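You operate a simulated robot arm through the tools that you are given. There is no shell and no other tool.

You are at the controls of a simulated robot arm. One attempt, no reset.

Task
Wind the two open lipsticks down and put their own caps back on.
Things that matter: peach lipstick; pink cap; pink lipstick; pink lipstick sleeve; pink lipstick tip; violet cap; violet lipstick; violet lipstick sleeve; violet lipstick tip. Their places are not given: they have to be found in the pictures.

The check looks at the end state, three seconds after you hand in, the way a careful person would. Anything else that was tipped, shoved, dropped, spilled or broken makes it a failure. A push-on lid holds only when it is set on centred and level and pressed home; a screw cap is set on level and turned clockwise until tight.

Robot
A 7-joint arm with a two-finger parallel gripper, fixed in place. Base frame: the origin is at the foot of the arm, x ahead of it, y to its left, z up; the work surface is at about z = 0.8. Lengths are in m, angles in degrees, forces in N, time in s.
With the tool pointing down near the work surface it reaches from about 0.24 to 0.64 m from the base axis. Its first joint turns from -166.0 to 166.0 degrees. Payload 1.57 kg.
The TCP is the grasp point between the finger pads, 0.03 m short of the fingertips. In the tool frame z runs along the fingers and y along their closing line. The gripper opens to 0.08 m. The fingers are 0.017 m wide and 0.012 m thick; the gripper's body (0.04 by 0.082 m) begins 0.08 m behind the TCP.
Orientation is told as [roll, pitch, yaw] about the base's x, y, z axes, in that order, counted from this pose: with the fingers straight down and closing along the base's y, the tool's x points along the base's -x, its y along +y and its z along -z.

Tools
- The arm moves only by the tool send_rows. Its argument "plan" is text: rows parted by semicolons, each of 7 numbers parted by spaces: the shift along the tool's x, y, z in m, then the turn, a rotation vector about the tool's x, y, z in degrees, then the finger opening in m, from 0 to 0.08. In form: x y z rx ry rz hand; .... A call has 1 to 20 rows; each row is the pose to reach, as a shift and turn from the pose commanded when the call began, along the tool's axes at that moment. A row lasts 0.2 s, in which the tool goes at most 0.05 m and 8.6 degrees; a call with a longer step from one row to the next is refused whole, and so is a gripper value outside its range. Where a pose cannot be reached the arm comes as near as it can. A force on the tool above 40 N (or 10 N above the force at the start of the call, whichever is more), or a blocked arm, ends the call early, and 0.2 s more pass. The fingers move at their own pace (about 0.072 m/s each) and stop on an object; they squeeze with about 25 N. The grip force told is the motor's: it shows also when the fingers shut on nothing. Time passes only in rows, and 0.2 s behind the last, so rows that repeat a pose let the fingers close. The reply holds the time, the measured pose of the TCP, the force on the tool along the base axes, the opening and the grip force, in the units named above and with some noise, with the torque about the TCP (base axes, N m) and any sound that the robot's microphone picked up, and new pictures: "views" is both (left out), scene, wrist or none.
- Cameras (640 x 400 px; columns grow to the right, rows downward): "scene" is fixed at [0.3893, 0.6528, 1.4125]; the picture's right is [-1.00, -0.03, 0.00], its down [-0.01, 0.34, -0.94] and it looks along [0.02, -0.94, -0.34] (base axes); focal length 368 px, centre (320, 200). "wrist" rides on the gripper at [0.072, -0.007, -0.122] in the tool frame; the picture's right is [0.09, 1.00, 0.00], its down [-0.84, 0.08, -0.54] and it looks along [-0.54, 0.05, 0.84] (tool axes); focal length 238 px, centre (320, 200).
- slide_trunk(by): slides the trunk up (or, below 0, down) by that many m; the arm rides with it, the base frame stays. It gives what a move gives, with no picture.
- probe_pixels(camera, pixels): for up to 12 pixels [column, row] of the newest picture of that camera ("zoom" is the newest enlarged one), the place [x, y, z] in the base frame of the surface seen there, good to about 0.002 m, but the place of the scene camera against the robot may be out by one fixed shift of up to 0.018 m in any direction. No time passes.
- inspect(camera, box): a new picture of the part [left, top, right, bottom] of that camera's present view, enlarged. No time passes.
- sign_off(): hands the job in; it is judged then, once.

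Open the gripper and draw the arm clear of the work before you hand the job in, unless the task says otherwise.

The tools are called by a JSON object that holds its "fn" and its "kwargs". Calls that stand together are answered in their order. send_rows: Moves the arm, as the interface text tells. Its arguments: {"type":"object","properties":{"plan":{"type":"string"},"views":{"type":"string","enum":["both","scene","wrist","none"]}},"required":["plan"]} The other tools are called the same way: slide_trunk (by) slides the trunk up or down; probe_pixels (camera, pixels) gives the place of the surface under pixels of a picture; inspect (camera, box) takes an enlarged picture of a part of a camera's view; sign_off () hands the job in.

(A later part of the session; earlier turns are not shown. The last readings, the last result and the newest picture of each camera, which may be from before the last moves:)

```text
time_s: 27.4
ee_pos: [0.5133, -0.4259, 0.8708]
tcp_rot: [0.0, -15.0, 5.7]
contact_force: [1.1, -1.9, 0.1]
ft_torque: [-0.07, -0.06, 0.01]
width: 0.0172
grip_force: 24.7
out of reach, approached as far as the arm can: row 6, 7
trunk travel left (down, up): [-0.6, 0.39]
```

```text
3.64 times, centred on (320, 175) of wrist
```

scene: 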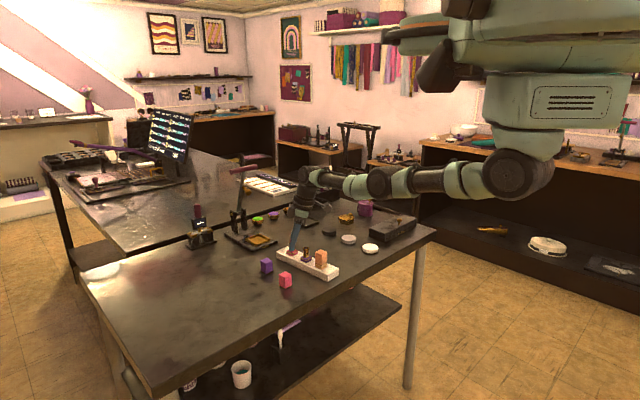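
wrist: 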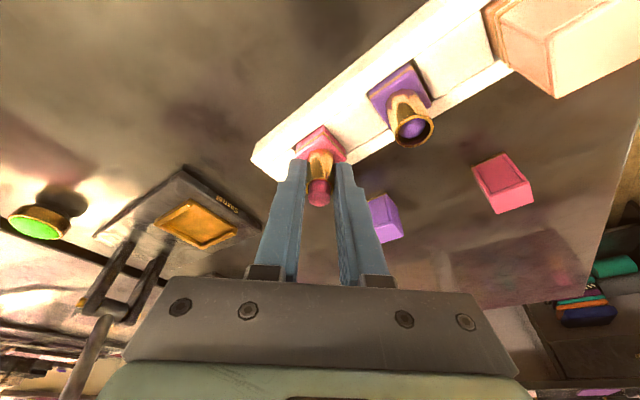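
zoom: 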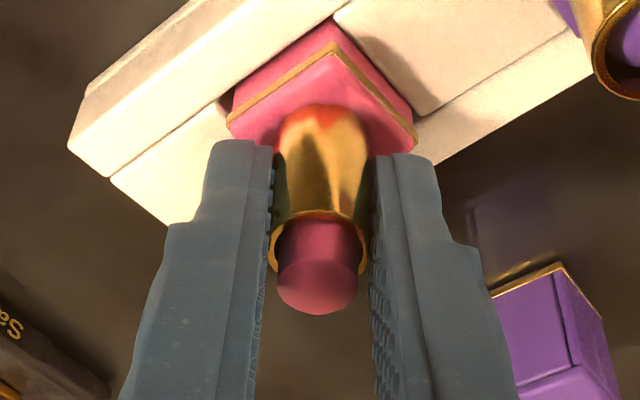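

The last rows hit the reach limit. I open the fingers and probe the arm's own joints in the scene view to learn which trunk height gives more reach.

{"fn": "send_rows", "kwargs": {"plan": "0 0 0 0 0 0 0.03; 0 0 0 0 0 0 0.034", "views": "both"}}

{"fn": "probe_pixels", "kwargs": {"camera": "scene", "pixels": [[515, 175], [540, 172], [460, 180], [380, 182], [420, 182], [350, 185], [310, 180], [300, 190], [300, 215]]}}

{"fn": "inspect", "kwargs": {"camera": "wrist", "box": [250, 100, 390, 230]}}

```text
time_s: 28.0
ee_pos: [0.5145, -0.4267, 0.8711]
tcp_rot: [-0.1, -15.1, 5.5]
contact_force: [-0.3, -0.3, 0.0]
ft_torque: [0.01, 0.04, -0.03]
width: 0.0338
grip_force: 0.0
trunk travel left (down, up): [-0.6, 0.39]
```

scene: 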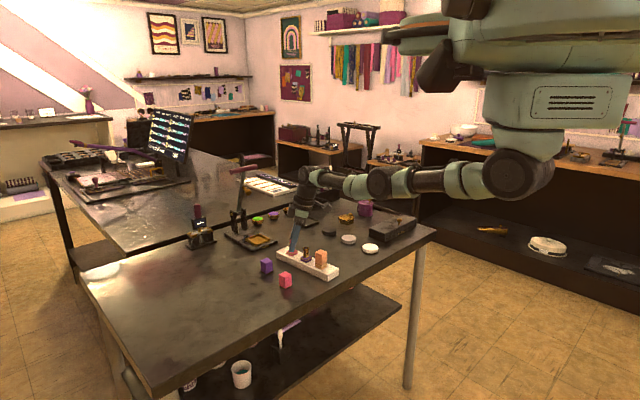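
wrist: 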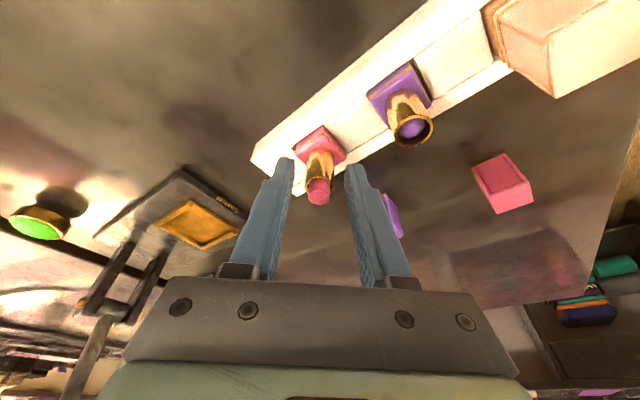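

```text
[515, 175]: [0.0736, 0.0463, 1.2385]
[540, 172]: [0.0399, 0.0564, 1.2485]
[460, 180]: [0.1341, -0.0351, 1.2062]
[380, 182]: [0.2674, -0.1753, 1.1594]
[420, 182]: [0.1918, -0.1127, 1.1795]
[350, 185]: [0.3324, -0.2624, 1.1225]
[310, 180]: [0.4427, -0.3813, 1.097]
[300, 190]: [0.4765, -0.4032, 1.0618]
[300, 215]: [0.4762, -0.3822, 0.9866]
```

```text
3.08 times, centred on (320, 165) of wrist
```

zoom: 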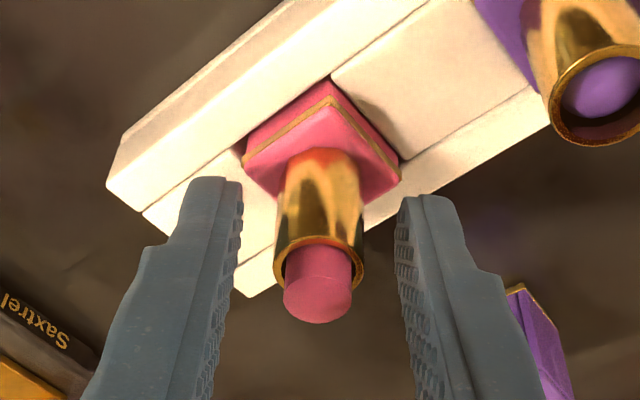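

Shoulder is at z≈1.24 and wrist at ≈1.10, so lowering the trunk ~0.14 gains reach. I first raise the tool vertically 0.15 m clear of the sleeve.

{"fn": "send_rows", "kwargs": {"plan": "-0.0078 0 -0.029 0 0 0 0.034; -0.0181 0 -0.0676 0 0 0 0.034; -0.0285 0 -0.1063 0 0 0 0.034; -0.0388 0 -0.1449 0 0 0 0.034; -0.0388 0 -0.1449 0 0 0 0.034", "views": "none"}}

{"fn": "slide_trunk", "kwargs": {"by": -0.13}}

```text
time_s: 29.2
ee_pos: [0.5116, -0.4251, 1.022]
tcp_rot: [0.0, -15.0, 5.6]
contact_force: [0.2, 0.0, 0.4]
ft_torque: [-0.01, 0.01, -0.02]
width: 0.034
grip_force: 0.0
trunk travel left (down, up): [-0.6, 0.39]
```

```text
time_s: 30.8
ee_pos: [0.5125, -0.4239, 0.8918]
tcp_rot: [0.0, -15.0, 5.5]
contact_force: [-0.4, -0.1, 0.0]
ft_torque: [-0.04, -0.01, 0.01]
width: 0.0342
grip_force: 0.0
trunk travel left (down, up): [-0.47, 0.52]
```

Trunk lowered; TCP at z≈0.892. I raise 2 cm and swing 100° clockwise (free) to the start of the next stroke at yaw ≈ −94.5°.

{"fn": "send_rows", "kwargs": {"plan": "-0.0052 0 -0.0193 0 0 0 0.034; -0.006 -0.0004 -0.0191 2.157 0 8.049 0.034; -0.0067 -0.0008 -0.0189 4.313 0 16.1 0.034; -0.0075 -0.0011 -0.0187 6.47 0 24.15 0.034; -0.0082 -0.0015 -0.0185 8.63 0 32.2 0.034; -0.009 -0.0019 -0.0183 10.78 0 40.25 0.034; -0.0098 -0.0023 -0.0181 12.94 0 48.3 0.034; -0.0105 -0.0026 -0.0179 15.1 0 56.34 0.034; -0.0113 -0.003 -0.0177 17.25 0 64.39 0.034; -0.012 -0.0034 -0.0175 19.41 0 72.44 0.034; -0.0128 -0.0038 -0.0173 21.57 0 80.49 0.034; -0.0135 -0.0041 -0.0171 23.72 0 88.54 0.034; -0.0143 -0.0045 -0.0169 25.88 0 96.59 0.034; -0.0143 -0.0045 -0.0169 25.88 0 96.59 0.034"}}

{"fn": "inspect", "kwargs": {"camera": "wrist", "box": [250, 60, 390, 230]}}

```text
time_s: 33.8
ee_pos: [0.5222, -0.4278, 0.9113]
tcp_rot: [0.0, -15.0, -94.6]
contact_force: [0.2, 0.7, 1.0]
ft_torque: [0.04, -0.03, 0.01]
width: 0.0342
grip_force: 0.0
trunk travel left (down, up): [-0.47, 0.52]
```

scene: 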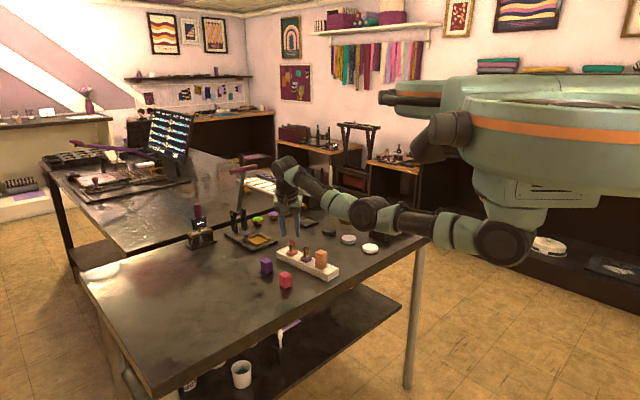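
wrist: 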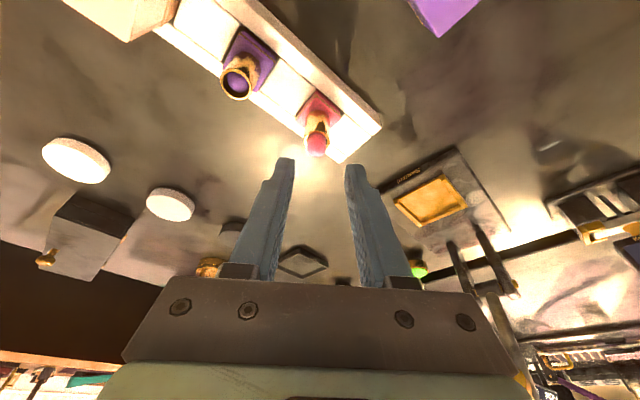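

```text
2.35 times, centred on (320, 145) of wrist
```

zoom: 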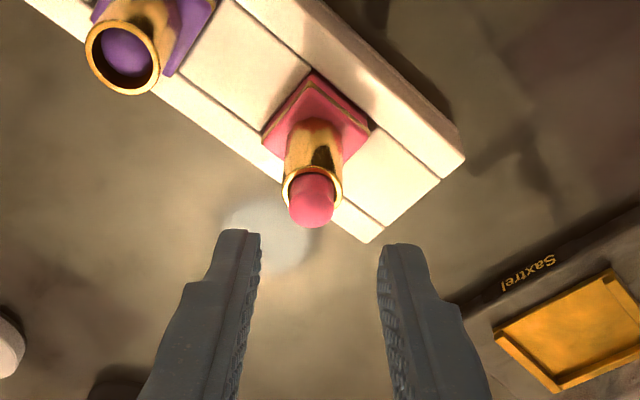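

{"fn": "probe_pixels", "kwargs": {"camera": "zoom", "pixels": [[286, 190], [340, 190], [312, 172], [312, 205], [315, 80], [265, 132], [368, 128], [312, 140]]}}

```text
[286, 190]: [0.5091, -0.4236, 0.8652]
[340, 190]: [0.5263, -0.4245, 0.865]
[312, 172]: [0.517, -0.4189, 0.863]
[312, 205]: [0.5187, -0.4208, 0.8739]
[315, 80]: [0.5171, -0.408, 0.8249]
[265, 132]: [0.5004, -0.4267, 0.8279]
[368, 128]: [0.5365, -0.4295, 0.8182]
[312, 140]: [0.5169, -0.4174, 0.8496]
```

The pink lipstick seems ~6 mm nearer than before. I check whether the whole stand moved by probing violet, the stand corner and the peach.

{"fn": "probe_pixels", "kwargs": {"camera": "zoom", "pixels": [[88, 55], [158, 55], [122, 22], [462, 155], [440, 178], [370, 240], [236, 3], [165, 80]]}}

{"fn": "inspect", "kwargs": {"camera": "scene", "box": [240, 220, 350, 300]}}

```text
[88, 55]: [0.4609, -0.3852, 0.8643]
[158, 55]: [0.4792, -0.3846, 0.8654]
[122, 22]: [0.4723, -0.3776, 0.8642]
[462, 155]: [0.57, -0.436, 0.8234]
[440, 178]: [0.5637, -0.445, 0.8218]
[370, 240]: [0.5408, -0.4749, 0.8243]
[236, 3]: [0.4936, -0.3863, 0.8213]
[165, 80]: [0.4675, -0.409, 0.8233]
```

```text
5.00 times, centred on (295, 260) of scene
```

zoom: 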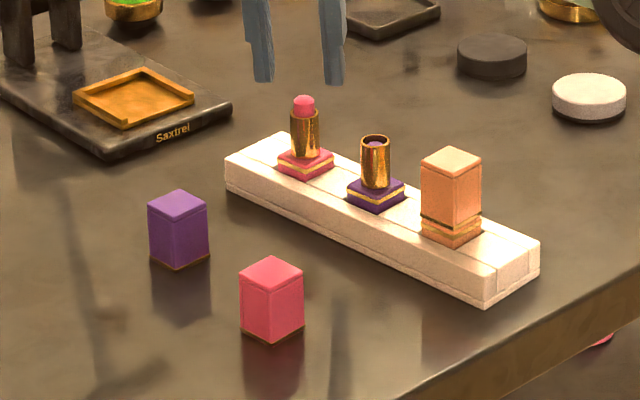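

The whole stand was dragged ~5–6 mm inward (pink axis now ≈(0.518,-0.4272)). I go down at this place, grip, and will drag it back the same small amount.

{"fn": "send_rows", "kwargs": {"plan": "0.0042 -0.0039 -0.0011 0 0 0 0.034; 0.0093 -0.0039 0.018 0 0 0 0.034; 0.0152 -0.0039 0.04 0 0 0 0.034; 0.0152 -0.0039 0.04 0 0 0 0.034", "views": "wrist"}}

{"fn": "inspect", "kwargs": {"camera": "wrist", "box": [270, 120, 370, 230]}}

```text
time_s: 34.8
ee_pos: [0.5174, -0.4226, 0.8673]
tcp_rot: [-0.1, -15.0, -94.3]
contact_force: [0.0, -0.3, -0.2]
ft_torque: [0.01, -0.01, -0.01]
width: 0.0342
grip_force: 0.0
trunk travel left (down, up): [-0.47, 0.52]
```

wrist: 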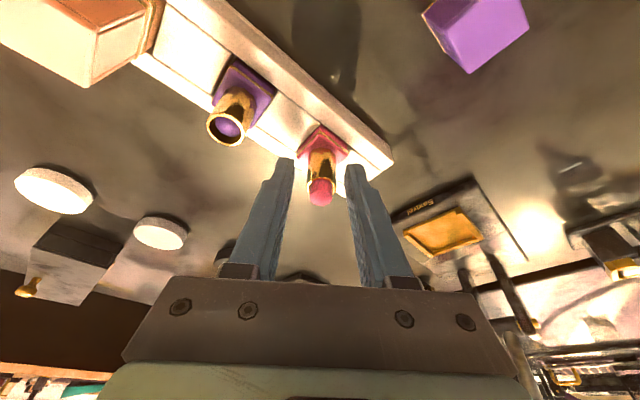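

```text
3.64 times, centred on (320, 175) of wrist
```

zoom: 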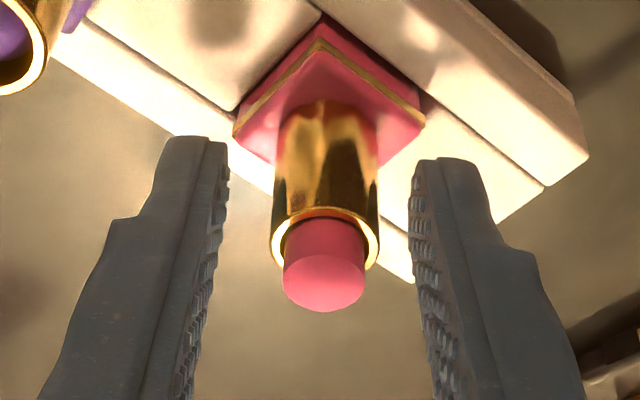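

Sleeve ~0.8 mm right of the finger midpoint; I correct and close.

{"fn": "send_rows", "kwargs": {"plan": "0 0.0008 0 0 0 0 0.028; 0 0.0008 0 0 0 0 0.02; 0 0.0008 0 0 0 0 0.01; 0 0.0008 0 0 0 0 0.01", "views": "wrist"}}

{"fn": "inspect", "kwargs": {"camera": "wrist", "box": [270, 120, 370, 230]}}

```text
time_s: 35.8
ee_pos: [0.5194, -0.4224, 0.8694]
tcp_rot: [0.0, -15.0, -94.4]
contact_force: [0.1, -0.8, 0.2]
ft_torque: [-0.03, 0.05, 0.0]
width: 0.0168
grip_force: 25.0
trunk travel left (down, up): [-0.47, 0.52]
```

wrist: 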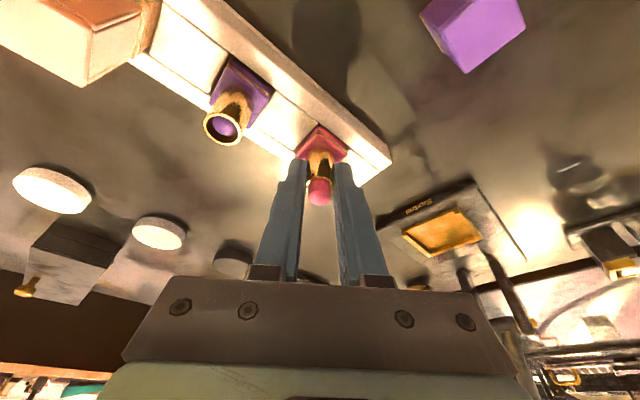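

```text
3.64 times, centred on (320, 175) of wrist
```

zoom: 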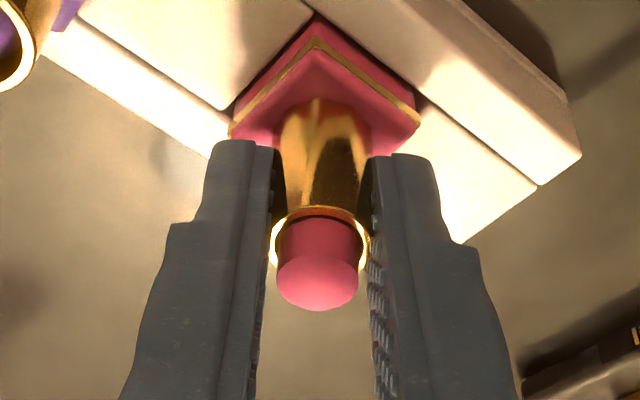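

Gripped. I drag the stand back slowly by (+3.7, −4.5) mm.

{"fn": "send_rows", "kwargs": {"plan": "-0.001 0.001 0.0003 0 0 0 0.01; -0.002 0.002 0.0005 0 0 0 0.01; -0.003 0.003 0.0008 0 0 0 0.01; -0.0041 0.004 0.0011 0 0 0 0.01; -0.0041 0.004 0.0011 0 0 0 0.01"}}

{"fn": "inspect", "kwargs": {"camera": "scene", "box": [230, 220, 358, 300]}}

```text
time_s: 37.0
ee_pos: [0.5221, -0.4284, 0.8693]
tcp_rot: [0.0, -15.0, -94.4]
contact_force: [-1.9, 0.8, -0.5]
ft_torque: [0.07, 0.17, 0.01]
width: 0.0168
grip_force: 25.0
trunk travel left (down, up): [-0.47, 0.52]
```

scene: 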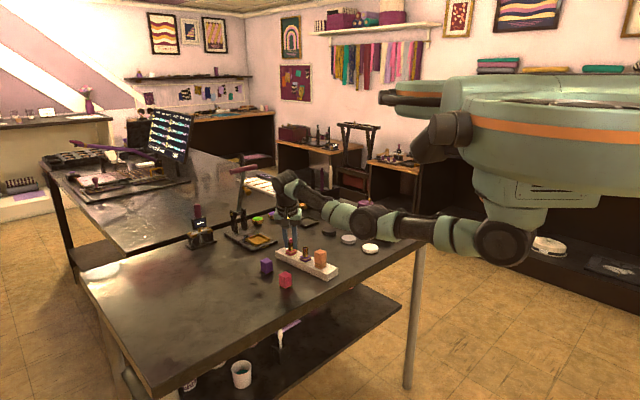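
wrist: 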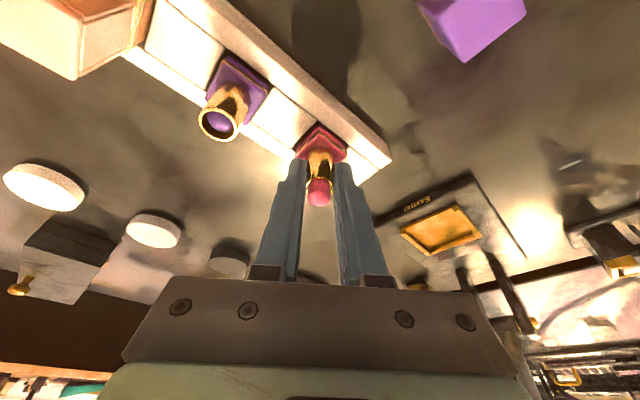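

```text
5.00 times, centred on (294, 260) of scene
```

zoom: 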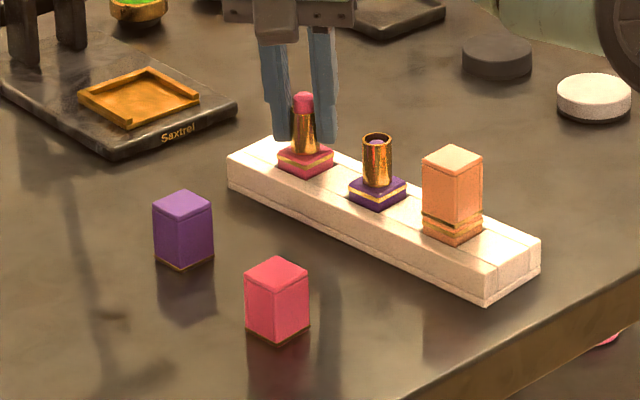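

The stand is nearly back (within ~3 mm). I now wind 55° counter-clockwise about the vertical sleeve axis to yaw ≈ −39.5°.

{"fn": "send_rows", "kwargs": {"plan": "0 -0.0006 0 -2.135 0 -7.969 0.01; -0.0002 -0.0011 0 -4.27 0 -15.94 0.01; -0.0004 -0.0017 0.0001 -6.405 0 -23.91 0.01; -0.0006 -0.0022 0.0002 -8.54 0 -31.87 0.01; -0.001 -0.0026 0.0003 -10.68 0 -39.84 0.01; -0.0014 -0.003 0.0004 -12.81 0 -47.81 0.01; -0.0016 -0.0033 0.0004 -14.23 0 -53.12 0.01; -0.0016 -0.0033 0.0004 -14.23 0 -53.12 0.01"}}

{"fn": "inspect", "kwargs": {"camera": "scene", "box": [230, 220, 358, 300]}}

{"fn": "inspect", "kwargs": {"camera": "wrist", "box": [270, 120, 370, 230]}}

```text
time_s: 38.8
ee_pos: [0.519, -0.4301, 0.8692]
tcp_rot: [-0.1, -15.0, -39.3]
contact_force: [0.1, 1.2, 0.5]
ft_torque: [-0.02, -0.03, 0.0]
width: 0.0167
grip_force: 25.2
trunk travel left (down, up): [-0.47, 0.52]
```

scene: 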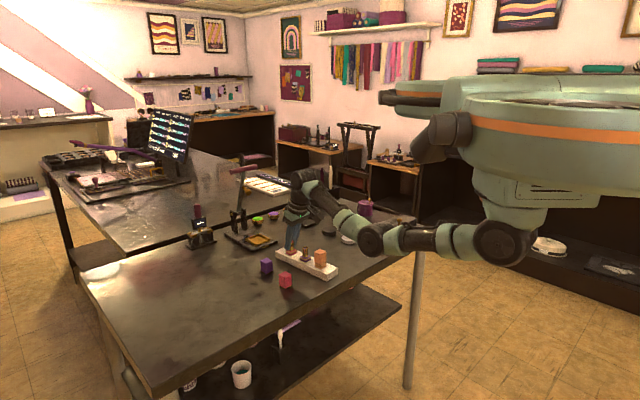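
wrist: 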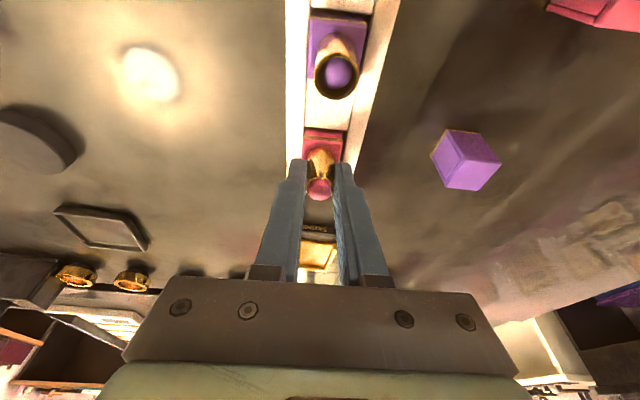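

```text
5.00 times, centred on (294, 260) of scene
```

zoom: 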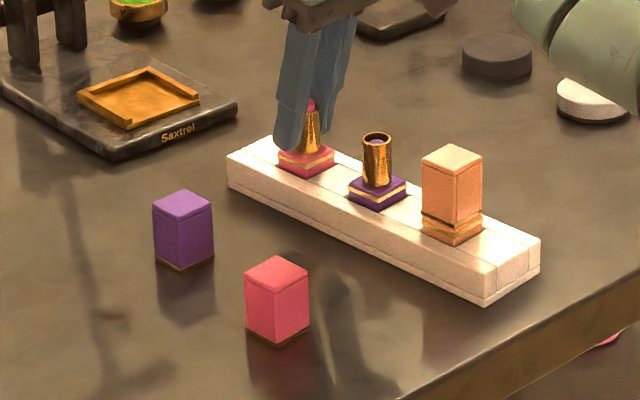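

```text
3.64 times, centred on (320, 175) of wrist
```

zoom: 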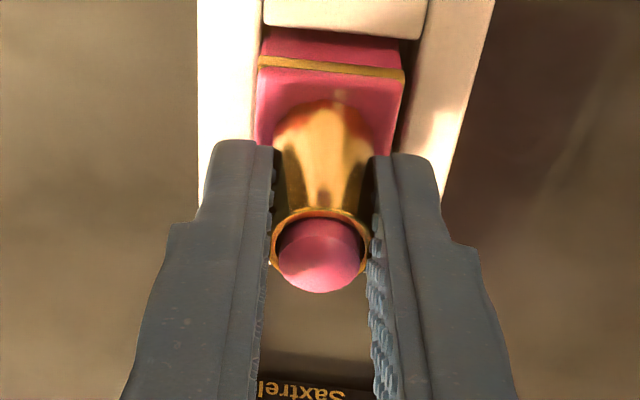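

Pink tip is coming down. I nudge the stand outward 4 mm (it is still ~3 mm inward of its start), then check.

{"fn": "send_rows", "kwargs": {"plan": "-0.001 0 0.0003 0 0 0 0.01; -0.002 0 0.0005 0 0 0 0.01; -0.003 0 0.0008 0 0 0 0.01; -0.0039 0 0.001 0 0 0 0.01; -0.0039 0 0.001 0 0 0 0.01", "views": "scene"}}

{"fn": "inspect", "kwargs": {"camera": "scene", "box": [230, 220, 358, 300]}}

```text
time_s: 40.0
ee_pos: [0.5224, -0.4319, 0.8679]
tcp_rot: [0.1, -14.9, -39.4]
contact_force: [-2.4, 0.9, -0.5]
ft_torque: [0.06, 0.1, 0.0]
width: 0.0174
grip_force: 25.0
trunk travel left (down, up): [-0.47, 0.52]
```

scene: 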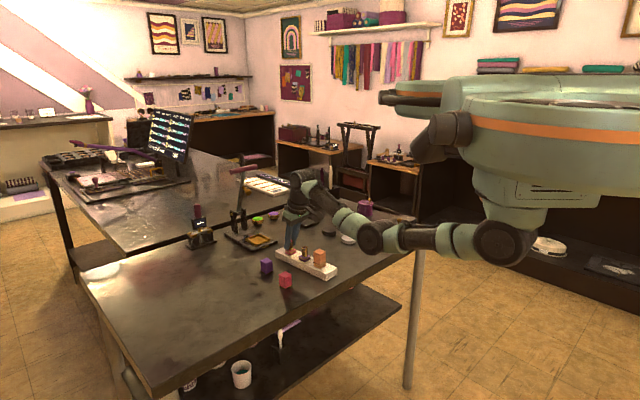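

```text
5.00 times, centred on (294, 260) of scene
```

zoom: 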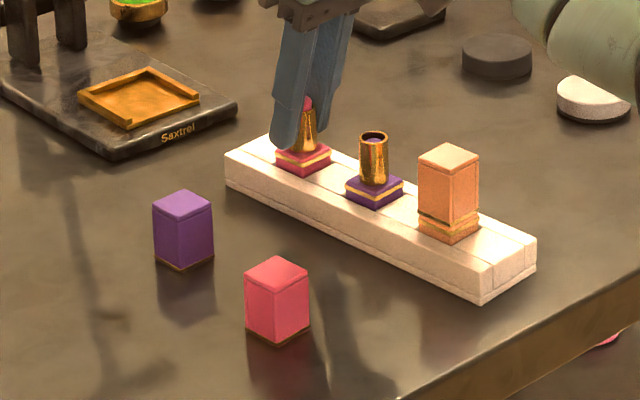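

The stand now matches its starting pixels. I continue winding another 48° CCW.

{"fn": "send_rows", "kwargs": {"plan": "0 -0.0006 0 -2.07 0 -7.73 0.01; -0.0001 -0.0011 0 -4.14 0 -15.45 0.01; -0.0003 -0.0016 0.0001 -6.21 0 -23.18 0.01; -0.0006 -0.0021 0.0002 -8.28 0 -30.91 0.01; -0.0009 -0.0026 0.0002 -10.35 0 -38.64 0.01; -0.0013 -0.003 0.0003 -12.42 0 -46.36 0.01; -0.0013 -0.003 0.0003 -12.42 0 -46.36 0.01"}}

{"fn": "inspect", "kwargs": {"camera": "scene", "box": [230, 220, 358, 300]}}

{"fn": "inspect", "kwargs": {"camera": "wrist", "box": [270, 120, 370, 230]}}

```text
time_s: 41.6
ee_pos: [0.5214, -0.434, 0.8702]
tcp_rot: [0.0, -15.0, 8.8]
contact_force: [-0.4, 2.2, 0.6]
ft_torque: [0.04, 0.02, 0.0]
width: 0.017
grip_force: 25.2
trunk travel left (down, up): [-0.47, 0.52]
```

scene: 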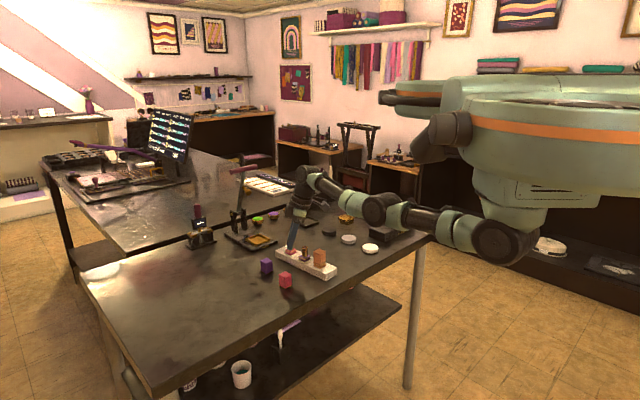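
wrist: 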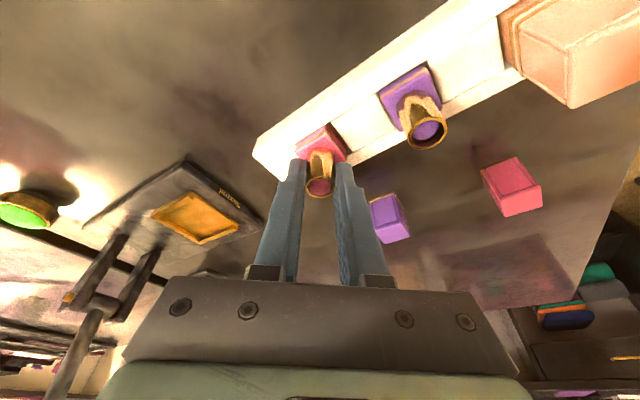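

```text
5.00 times, centred on (294, 260) of scene
```

zoom: 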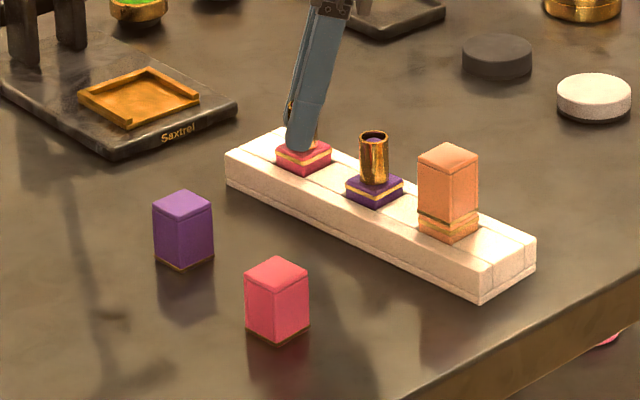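

```text
3.64 times, centred on (320, 175) of wrist
```

zoom: 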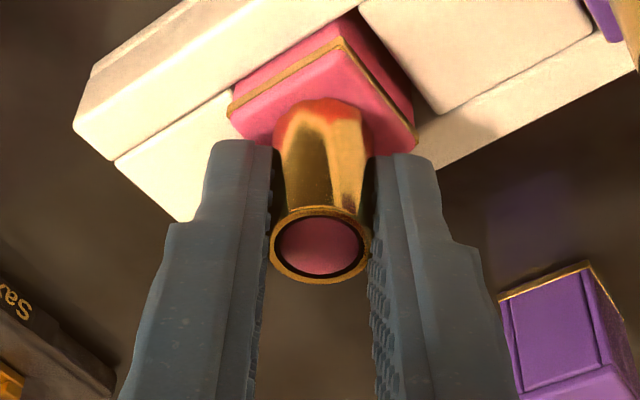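

Pink tip has reached the rim after ~140°. I release, rise, and swing back 80° for the final stroke.

{"fn": "send_rows", "kwargs": {"plan": "0 0 0 0 0 0 0.028; 0 0 0 0 0 0 0.034; -0.0058 0 -0.0218 0 0 0 0.034; -0.0117 0 -0.0435 0 0 0 0.034; -0.0119 0.0005 -0.0434 2.07 0 7.73 0.034; -0.0121 0.0009 -0.0434 4.14 0 15.45 0.034; -0.0124 0.0014 -0.0433 6.21 0 23.18 0.034; -0.0126 0.0018 -0.0433 8.28 0 30.91 0.034; -0.0128 0.0023 -0.0432 10.35 0 38.64 0.034; -0.0131 0.0027 -0.0431 12.42 0 46.36 0.034; -0.0133 0.0032 -0.0431 14.49 0 54.09 0.034; -0.0135 0.0036 -0.043 16.56 0 61.82 0.034; -0.0138 0.0041 -0.043 18.63 0 69.54 0.034; -0.014 0.0045 -0.0429 20.7 0 77.27 0.034; -0.014 0.0045 -0.0429 20.7 0 77.27 0.034"}}

{"fn": "inspect", "kwargs": {"camera": "wrist", "box": [250, 60, 390, 230]}}

```text
time_s: 44.8
ee_pos: [0.5242, -0.4292, 0.9142]
tcp_rot: [0.0, -14.9, -71.5]
contact_force: [0.6, -0.3, -0.7]
ft_torque: [0.02, 0.0, 0.02]
width: 0.0338
grip_force: 0.1
trunk travel left (down, up): [-0.47, 0.52]
```

scene: 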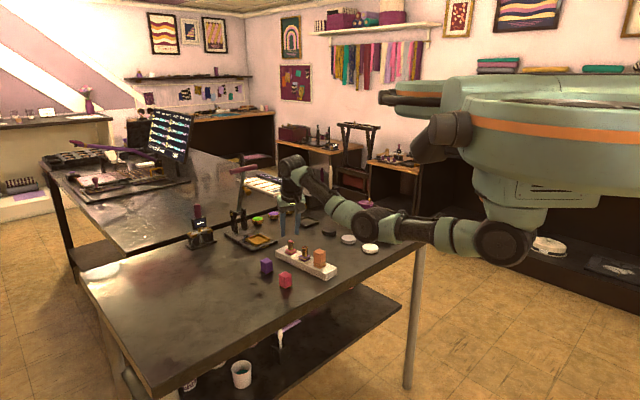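
wrist: 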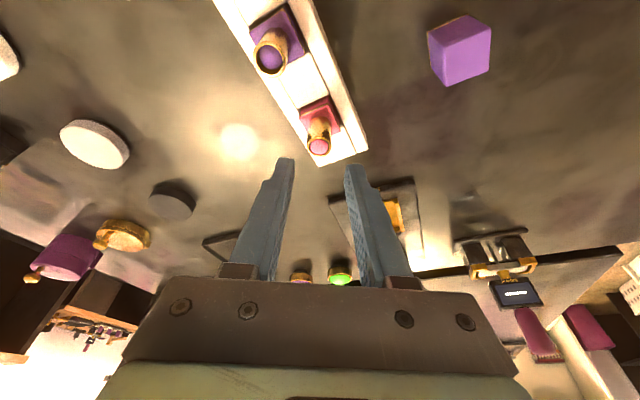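

```text
2.35 times, centred on (320, 145) of wrist
```

zoom: 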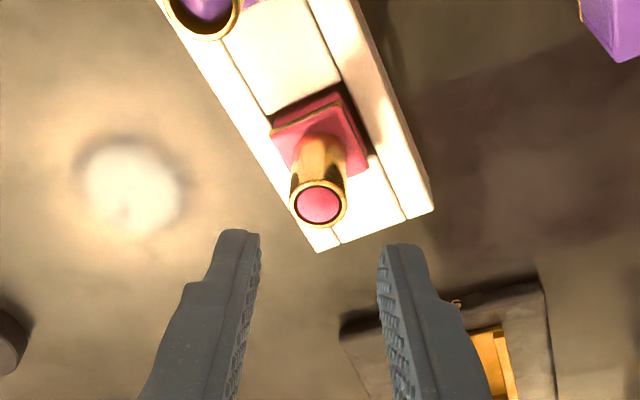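

{"fn": "probe_pixels", "kwargs": {"camera": "zoom", "pixels": [[292, 205], [346, 205], [319, 184], [319, 227], [319, 205]]}}

```text
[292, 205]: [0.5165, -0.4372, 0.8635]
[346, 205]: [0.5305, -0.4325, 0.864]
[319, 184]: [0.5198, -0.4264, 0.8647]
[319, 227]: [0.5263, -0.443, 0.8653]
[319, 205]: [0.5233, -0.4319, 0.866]
```

Pink axis now ≈ (0.523,-0.4345). I correct and descend, then check centring.

{"fn": "send_rows", "kwargs": {"plan": "-0.0006 -0.0022 0.0002 0 0 0 0.034; 0.0053 -0.0022 0.022 0 0 0 0.034; 0.0111 -0.0022 0.0436 0 0 0 0.034; 0.0111 -0.0022 0.0436 0 0 0 0.034", "views": "wrist"}}

{"fn": "inspect", "kwargs": {"camera": "wrist", "box": [270, 120, 370, 230]}}

```text
time_s: 45.8
ee_pos: [0.5208, -0.4307, 0.87]
tcp_rot: [0.0, -15.0, -71.4]
contact_force: [-0.6, 0.8, -0.1]
ft_torque: [-0.02, 0.02, 0.04]
width: 0.0339
grip_force: 0.1
trunk travel left (down, up): [-0.47, 0.52]
```

wrist: 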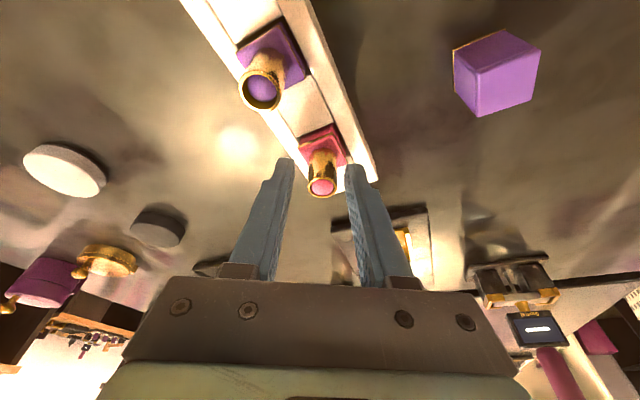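

```text
3.64 times, centred on (320, 175) of wrist
```

zoom: 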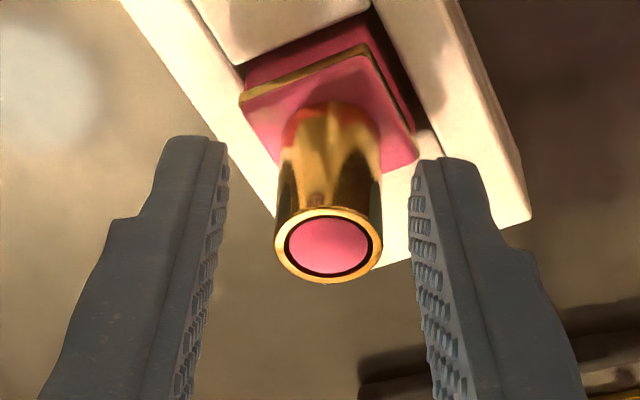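

Rim centre at zoom 328 → shift +1.3 mm in y, close, and turn 40° CCW.

{"fn": "send_rows", "kwargs": {"plan": "0 0.0013 0 0 0 0 0.028; 0 0.0013 0 0 0 0 0.02; 0 0.0013 0 0 0 0 0.01; 0 0.0013 0 0 0 0 0.01; 0 0.0007 0 -2.07 0 -7.73 0.01; -0.0001 0.0002 0 -4.14 0 -15.45 0.01; -0.0003 -0.0003 0.0001 -6.21 0 -23.18 0.01; -0.0006 -0.0008 0.0002 -8.28 0 -30.91 0.01; -0.0009 -0.0013 0.0002 -10.35 0 -38.64 0.01; -0.0009 -0.0013 0.0002 -10.35 0 -38.64 0.01"}}

{"fn": "inspect", "kwargs": {"camera": "wrist", "box": [270, 120, 370, 230]}}

{"fn": "inspect", "kwargs": {"camera": "scene", "box": [230, 220, 358, 300]}}

```text
time_s: 48.0
ee_pos: [0.5209, -0.433, 0.869]
tcp_rot: [0.1, -15.1, -31.3]
contact_force: [0.3, 3.3, 3.3]
ft_torque: [0.14, 0.05, -0.03]
width: 0.0169
grip_force: 24.9
trunk travel left (down, up): [-0.47, 0.52]
```

scene: 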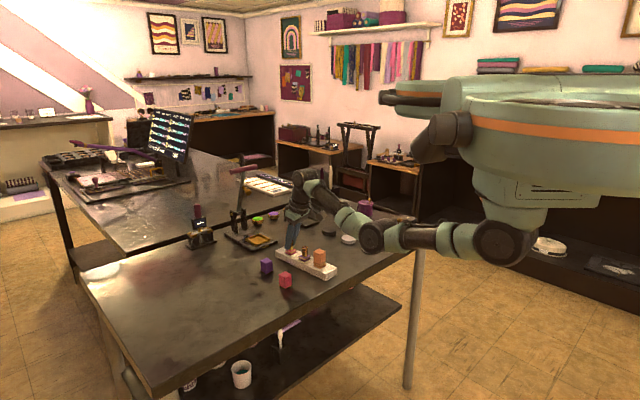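
wrist: 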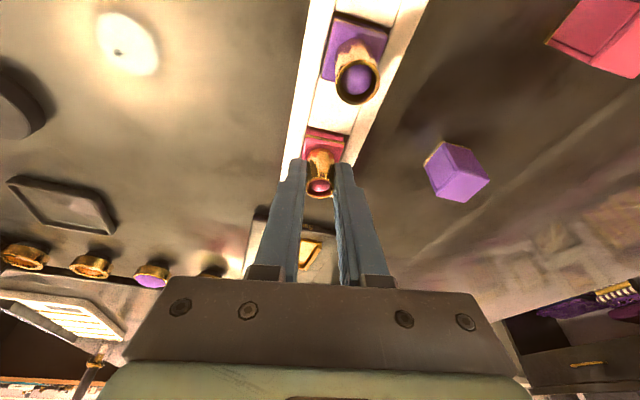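

```text
3.64 times, centred on (320, 175) of wrist
```

zoom: 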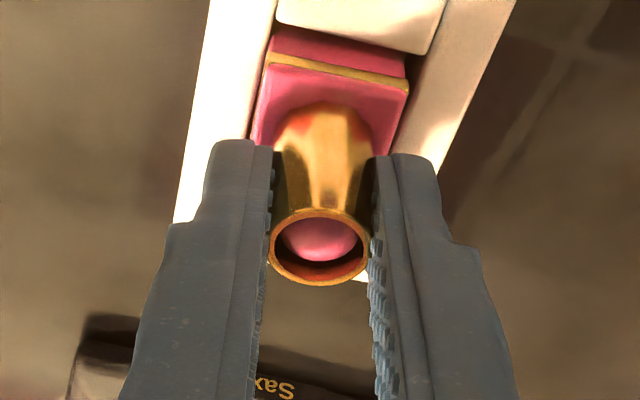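

```text
5.00 times, centred on (294, 260) of scene
```

zoom: 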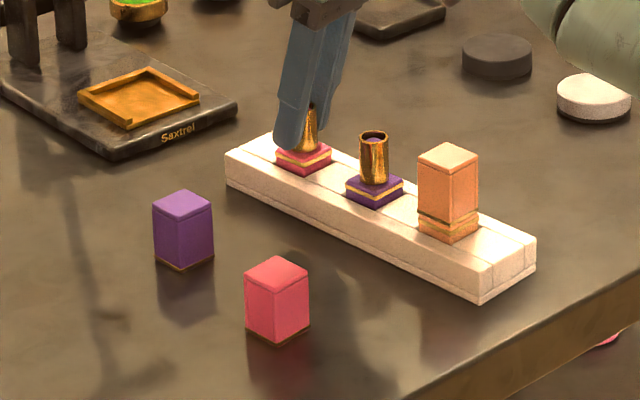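

The tip is inside the sleeve but not as deep as violet; I continue 24° more CCW.

{"fn": "send_rows", "kwargs": {"plan": "0 -0.0006 0 -2.07 0 -7.73 0.01; -0.0001 -0.0011 0 -4.14 0 -15.45 0.01; -0.0003 -0.0016 0.0001 -6.21 0 -23.18 0.01; -0.0003 -0.0016 0.0001 -6.21 0 -23.18 0.01", "views": "wrist"}}

{"fn": "inspect", "kwargs": {"camera": "wrist", "box": [270, 120, 370, 230]}}

```text
time_s: 49.0
ee_pos: [0.5204, -0.433, 0.8704]
tcp_rot: [-0.2, -15.0, -7.3]
contact_force: [1.7, 0.9, 1.2]
ft_torque: [0.13, -0.14, -0.06]
width: 0.0168
grip_force: 25.1
trunk travel left (down, up): [-0.47, 0.52]
```

wrist: 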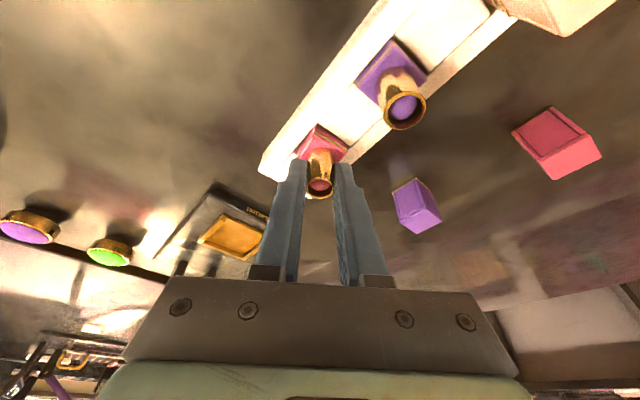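

```text
3.64 times, centred on (320, 175) of wrist
```

zoom: 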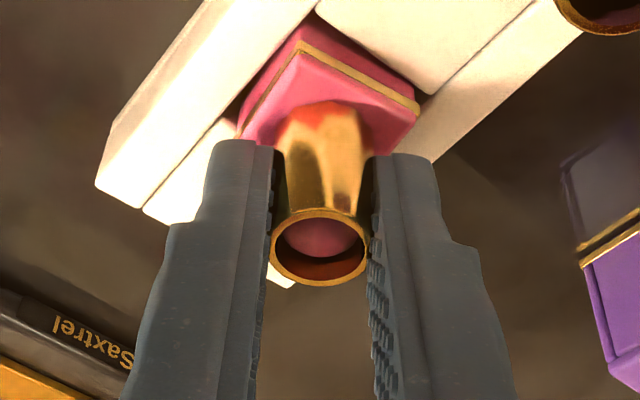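

{"fn": "send_rows", "kwargs": {"plan": "0 -0.0006 0 -2.07 0 -7.73 0.01; -0.0001 -0.0011 0 -4.14 0 -15.45 0.01; -0.0001 -0.0011 0 -4.14 0 -15.45 0.01", "views": "wrist"}}

{"fn": "inspect", "kwargs": {"camera": "wrist", "box": [270, 120, 370, 230]}}

```text
time_s: 49.8
ee_pos: [0.5203, -0.4354, 0.8692]
tcp_rot: [0.0, -15.0, 8.7]
contact_force: [0.0, 2.9, 0.3]
ft_torque: [0.09, 0.01, -0.07]
width: 0.0172
grip_force: 25.2
trunk travel left (down, up): [-0.47, 0.52]
```

wrist: 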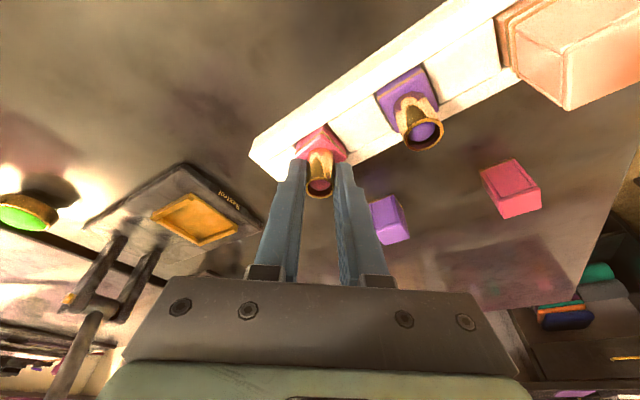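

```text
3.64 times, centred on (320, 175) of wrist
```

zoom: 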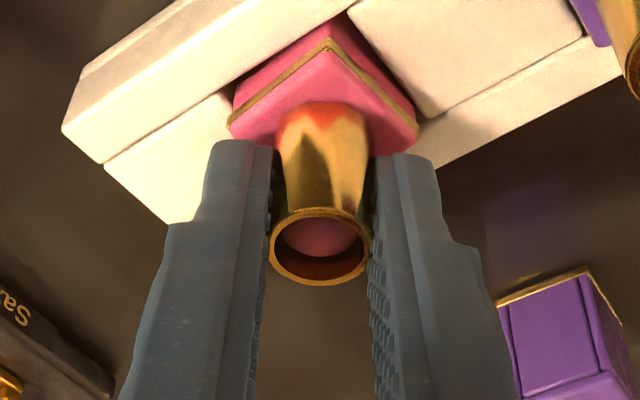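

Tip depth no longer changes appreciably, so it's wound down. I release, rise and return to yaw ≈ −39.5° to examine and square the pink base.

{"fn": "send_rows", "kwargs": {"plan": "0 0 0 0 0 0 0.028; 0 0 0 0 0 0 0.04; -0.0058 0 -0.0218 0 0 0 0.044; -0.0117 0 -0.0435 0 0 0 0.044; -0.0117 0.0005 -0.0435 2.07 0 7.73 0.044; -0.0117 0.001 -0.0435 4.14 0 15.45 0.044; -0.0117 0.0015 -0.0435 6.21 0 23.18 0.044; -0.0117 0.002 -0.0435 8.28 0 30.91 0.044; -0.0117 0.0025 -0.0435 10.35 0 38.64 0.044; -0.0117 0.003 -0.0435 12.47 0 46.56 0.044; -0.0117 0.003 -0.0435 12.47 0 46.56 0.044"}}

{"fn": "inspect", "kwargs": {"camera": "wrist", "box": [250, 60, 390, 230]}}

{"fn": "inspect", "kwargs": {"camera": "scene", "box": [230, 220, 358, 300]}}

```text
time_s: 52.2
ee_pos: [0.5196, -0.4336, 0.9141]
tcp_rot: [-0.1, -15.0, -39.7]
contact_force: [0.3, -0.8, -0.3]
ft_torque: [0.02, 0.01, -0.02]
width: 0.0441
grip_force: 0.1
trunk travel left (down, up): [-0.47, 0.52]
```

scene: 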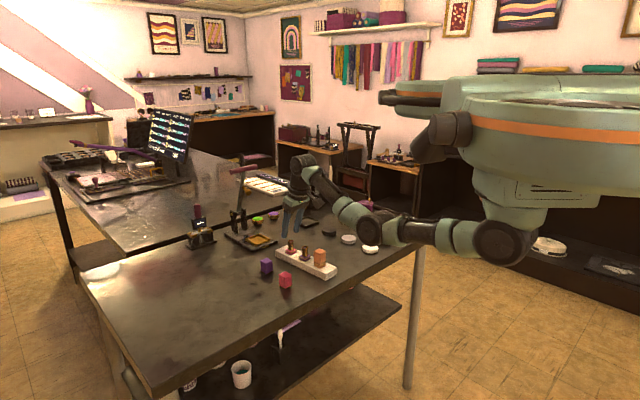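
wrist: 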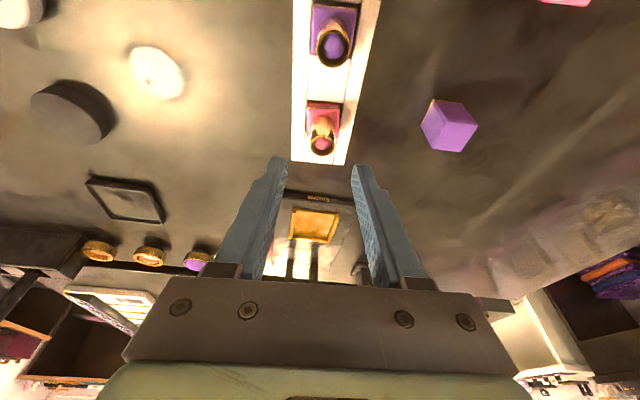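

```text
2.35 times, centred on (320, 145) of wrist
```

zoom: 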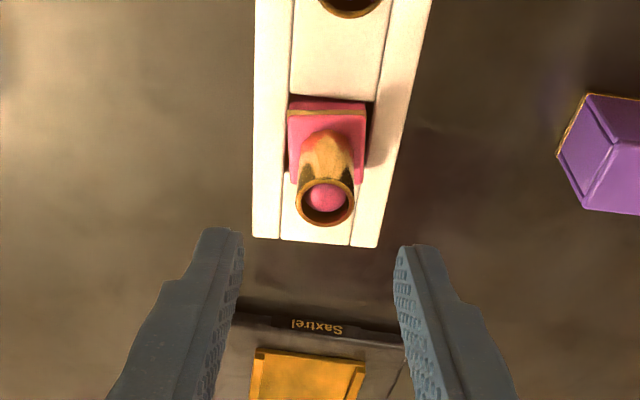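

```text
5.00 times, centred on (294, 260) of scene
```

zoom: 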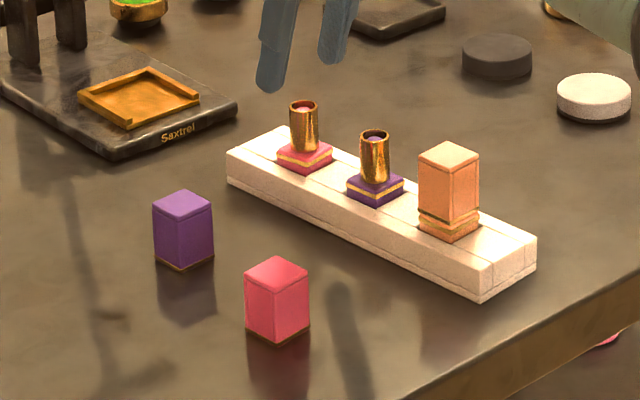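

{"fn": "probe_pixels", "kwargs": {"camera": "zoom", "pixels": [[298, 198], [352, 200], [325, 180], [325, 222], [325, 198], [290, 103], [363, 106], [361, 180], [290, 175], [255, 236], [377, 246], [585, 96]]}}

{"fn": "probe_pixels", "kwargs": {"camera": "wrist", "pixels": [[332, 42], [316, 48], [349, 48], [313, 8], [352, 12], [313, 52], [349, 56], [322, 143], [436, 100], [477, 125], [462, 152], [428, 148]]}}

```text
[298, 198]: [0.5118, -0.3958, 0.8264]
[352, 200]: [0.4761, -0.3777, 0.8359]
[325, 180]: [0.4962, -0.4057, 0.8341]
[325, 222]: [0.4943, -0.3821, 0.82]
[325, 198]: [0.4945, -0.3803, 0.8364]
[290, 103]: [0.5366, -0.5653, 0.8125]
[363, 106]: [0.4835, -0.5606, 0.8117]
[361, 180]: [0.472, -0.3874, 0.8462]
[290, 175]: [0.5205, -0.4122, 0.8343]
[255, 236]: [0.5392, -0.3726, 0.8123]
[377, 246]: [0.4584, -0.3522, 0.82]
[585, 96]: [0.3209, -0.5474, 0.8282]
```

```text
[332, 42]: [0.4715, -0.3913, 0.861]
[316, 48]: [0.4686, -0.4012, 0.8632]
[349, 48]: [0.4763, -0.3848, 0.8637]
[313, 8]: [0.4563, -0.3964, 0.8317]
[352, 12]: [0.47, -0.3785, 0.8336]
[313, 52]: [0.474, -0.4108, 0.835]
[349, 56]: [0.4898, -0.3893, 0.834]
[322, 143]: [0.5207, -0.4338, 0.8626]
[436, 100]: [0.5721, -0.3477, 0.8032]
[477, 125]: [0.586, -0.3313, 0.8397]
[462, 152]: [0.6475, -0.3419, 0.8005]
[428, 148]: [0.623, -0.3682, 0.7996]
```

The latest zoom was the scene one; I re-zoom the wrist view and probe pink there.

{"fn": "inspect", "kwargs": {"camera": "wrist", "box": [280, 0, 360, 170]}}

```text
2.35 times, centred on (320, 85) of wrist
```

zoom: 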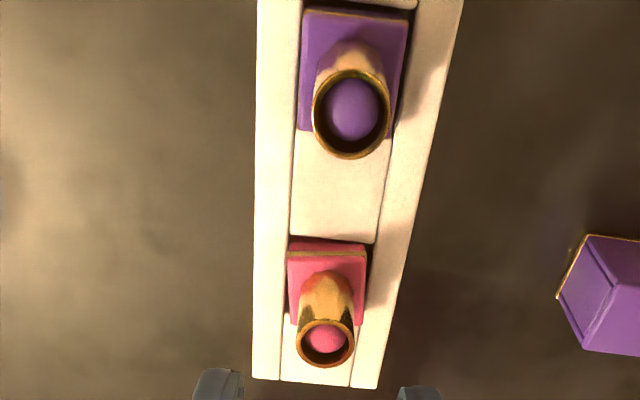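

{"fn": "probe_pixels", "kwargs": {"camera": "zoom", "pixels": [[351, 100], [351, 120], [325, 335], [325, 345], [298, 340], [352, 342], [325, 321], [290, 250], [366, 252], [362, 318], [290, 318], [338, 362]]}}

```text
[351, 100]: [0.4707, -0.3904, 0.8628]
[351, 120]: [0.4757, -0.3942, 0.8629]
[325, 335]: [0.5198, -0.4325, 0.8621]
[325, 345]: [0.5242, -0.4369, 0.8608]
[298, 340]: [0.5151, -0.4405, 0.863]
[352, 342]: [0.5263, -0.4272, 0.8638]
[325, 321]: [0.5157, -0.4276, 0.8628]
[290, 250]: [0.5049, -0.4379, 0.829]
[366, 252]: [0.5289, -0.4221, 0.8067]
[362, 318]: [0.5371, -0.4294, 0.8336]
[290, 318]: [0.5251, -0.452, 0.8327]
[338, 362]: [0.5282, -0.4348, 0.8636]
```

Both tips end at the same level (≈0.862, just inside the rim), so both are at their lower stops. I now lower to the pink base and squeeze its faces to square it with the stand.

{"fn": "send_rows", "kwargs": {"plan": "0.0064 0.0004 -0.0017 0 0 0 0.044; 0.0116 0.0004 0.0176 0 0 0 0.044; 0.0168 0.0004 0.037 0 0 0 0.044; 0.0208 0.0004 0.052 0 0 0 0.044; 0.0208 0.0004 0.052 0 0 0 0.036; 0.0208 0.0004 0.052 0 0 0 0.03; 0.0208 0.0004 0.052 0 0 0 0.025; 0.0208 0.0004 0.052 0 0 0 0.02; 0.0208 0.0004 0.052 0 0 0 0.02"}}

{"fn": "inspect", "kwargs": {"camera": "wrist", "box": [270, 100, 370, 220]}}

{"fn": "inspect", "kwargs": {"camera": "scene", "box": [230, 220, 358, 300]}}

```text
time_s: 54.2
ee_pos: [0.516, -0.4275, 0.8581]
tcp_rot: [0.0, -15.1, -39.6]
contact_force: [0.4, -0.6, 0.1]
ft_torque: [0.01, -0.01, 0.01]
width: 0.0259
grip_force: 25.3
trunk travel left (down, up): [-0.47, 0.52]
```

scene: 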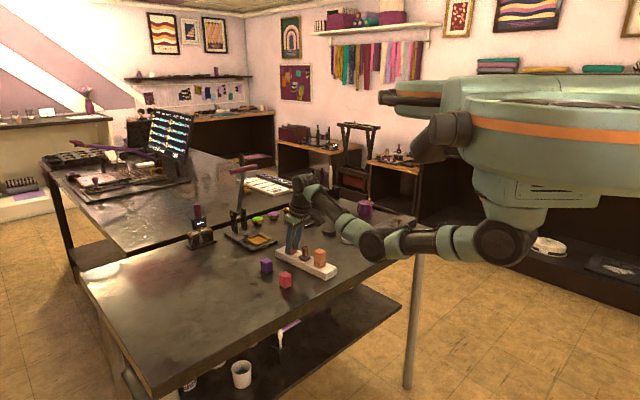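
wrist: 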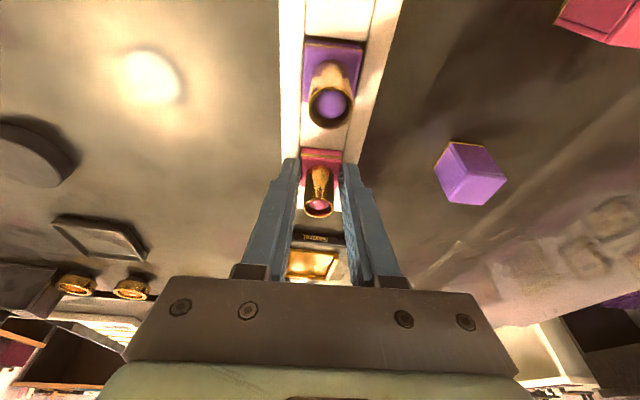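

```text
3.33 times, centred on (320, 160) of wrist
```

zoom: 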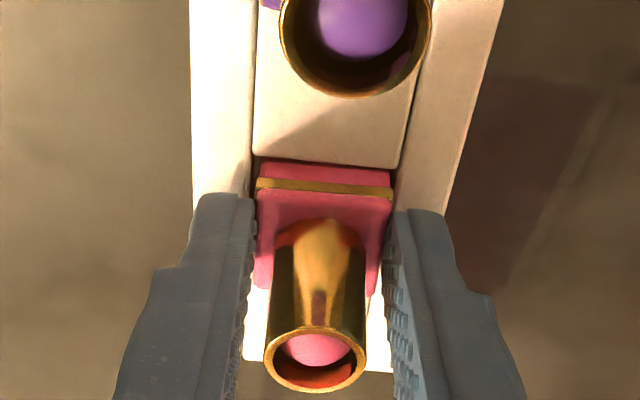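

```text
5.00 times, centred on (294, 260) of scene
```

zoom: 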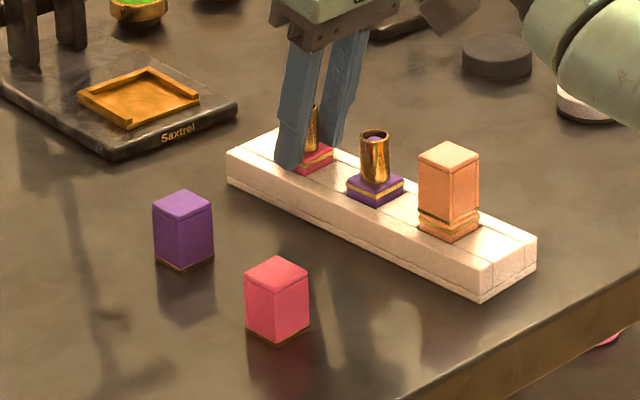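

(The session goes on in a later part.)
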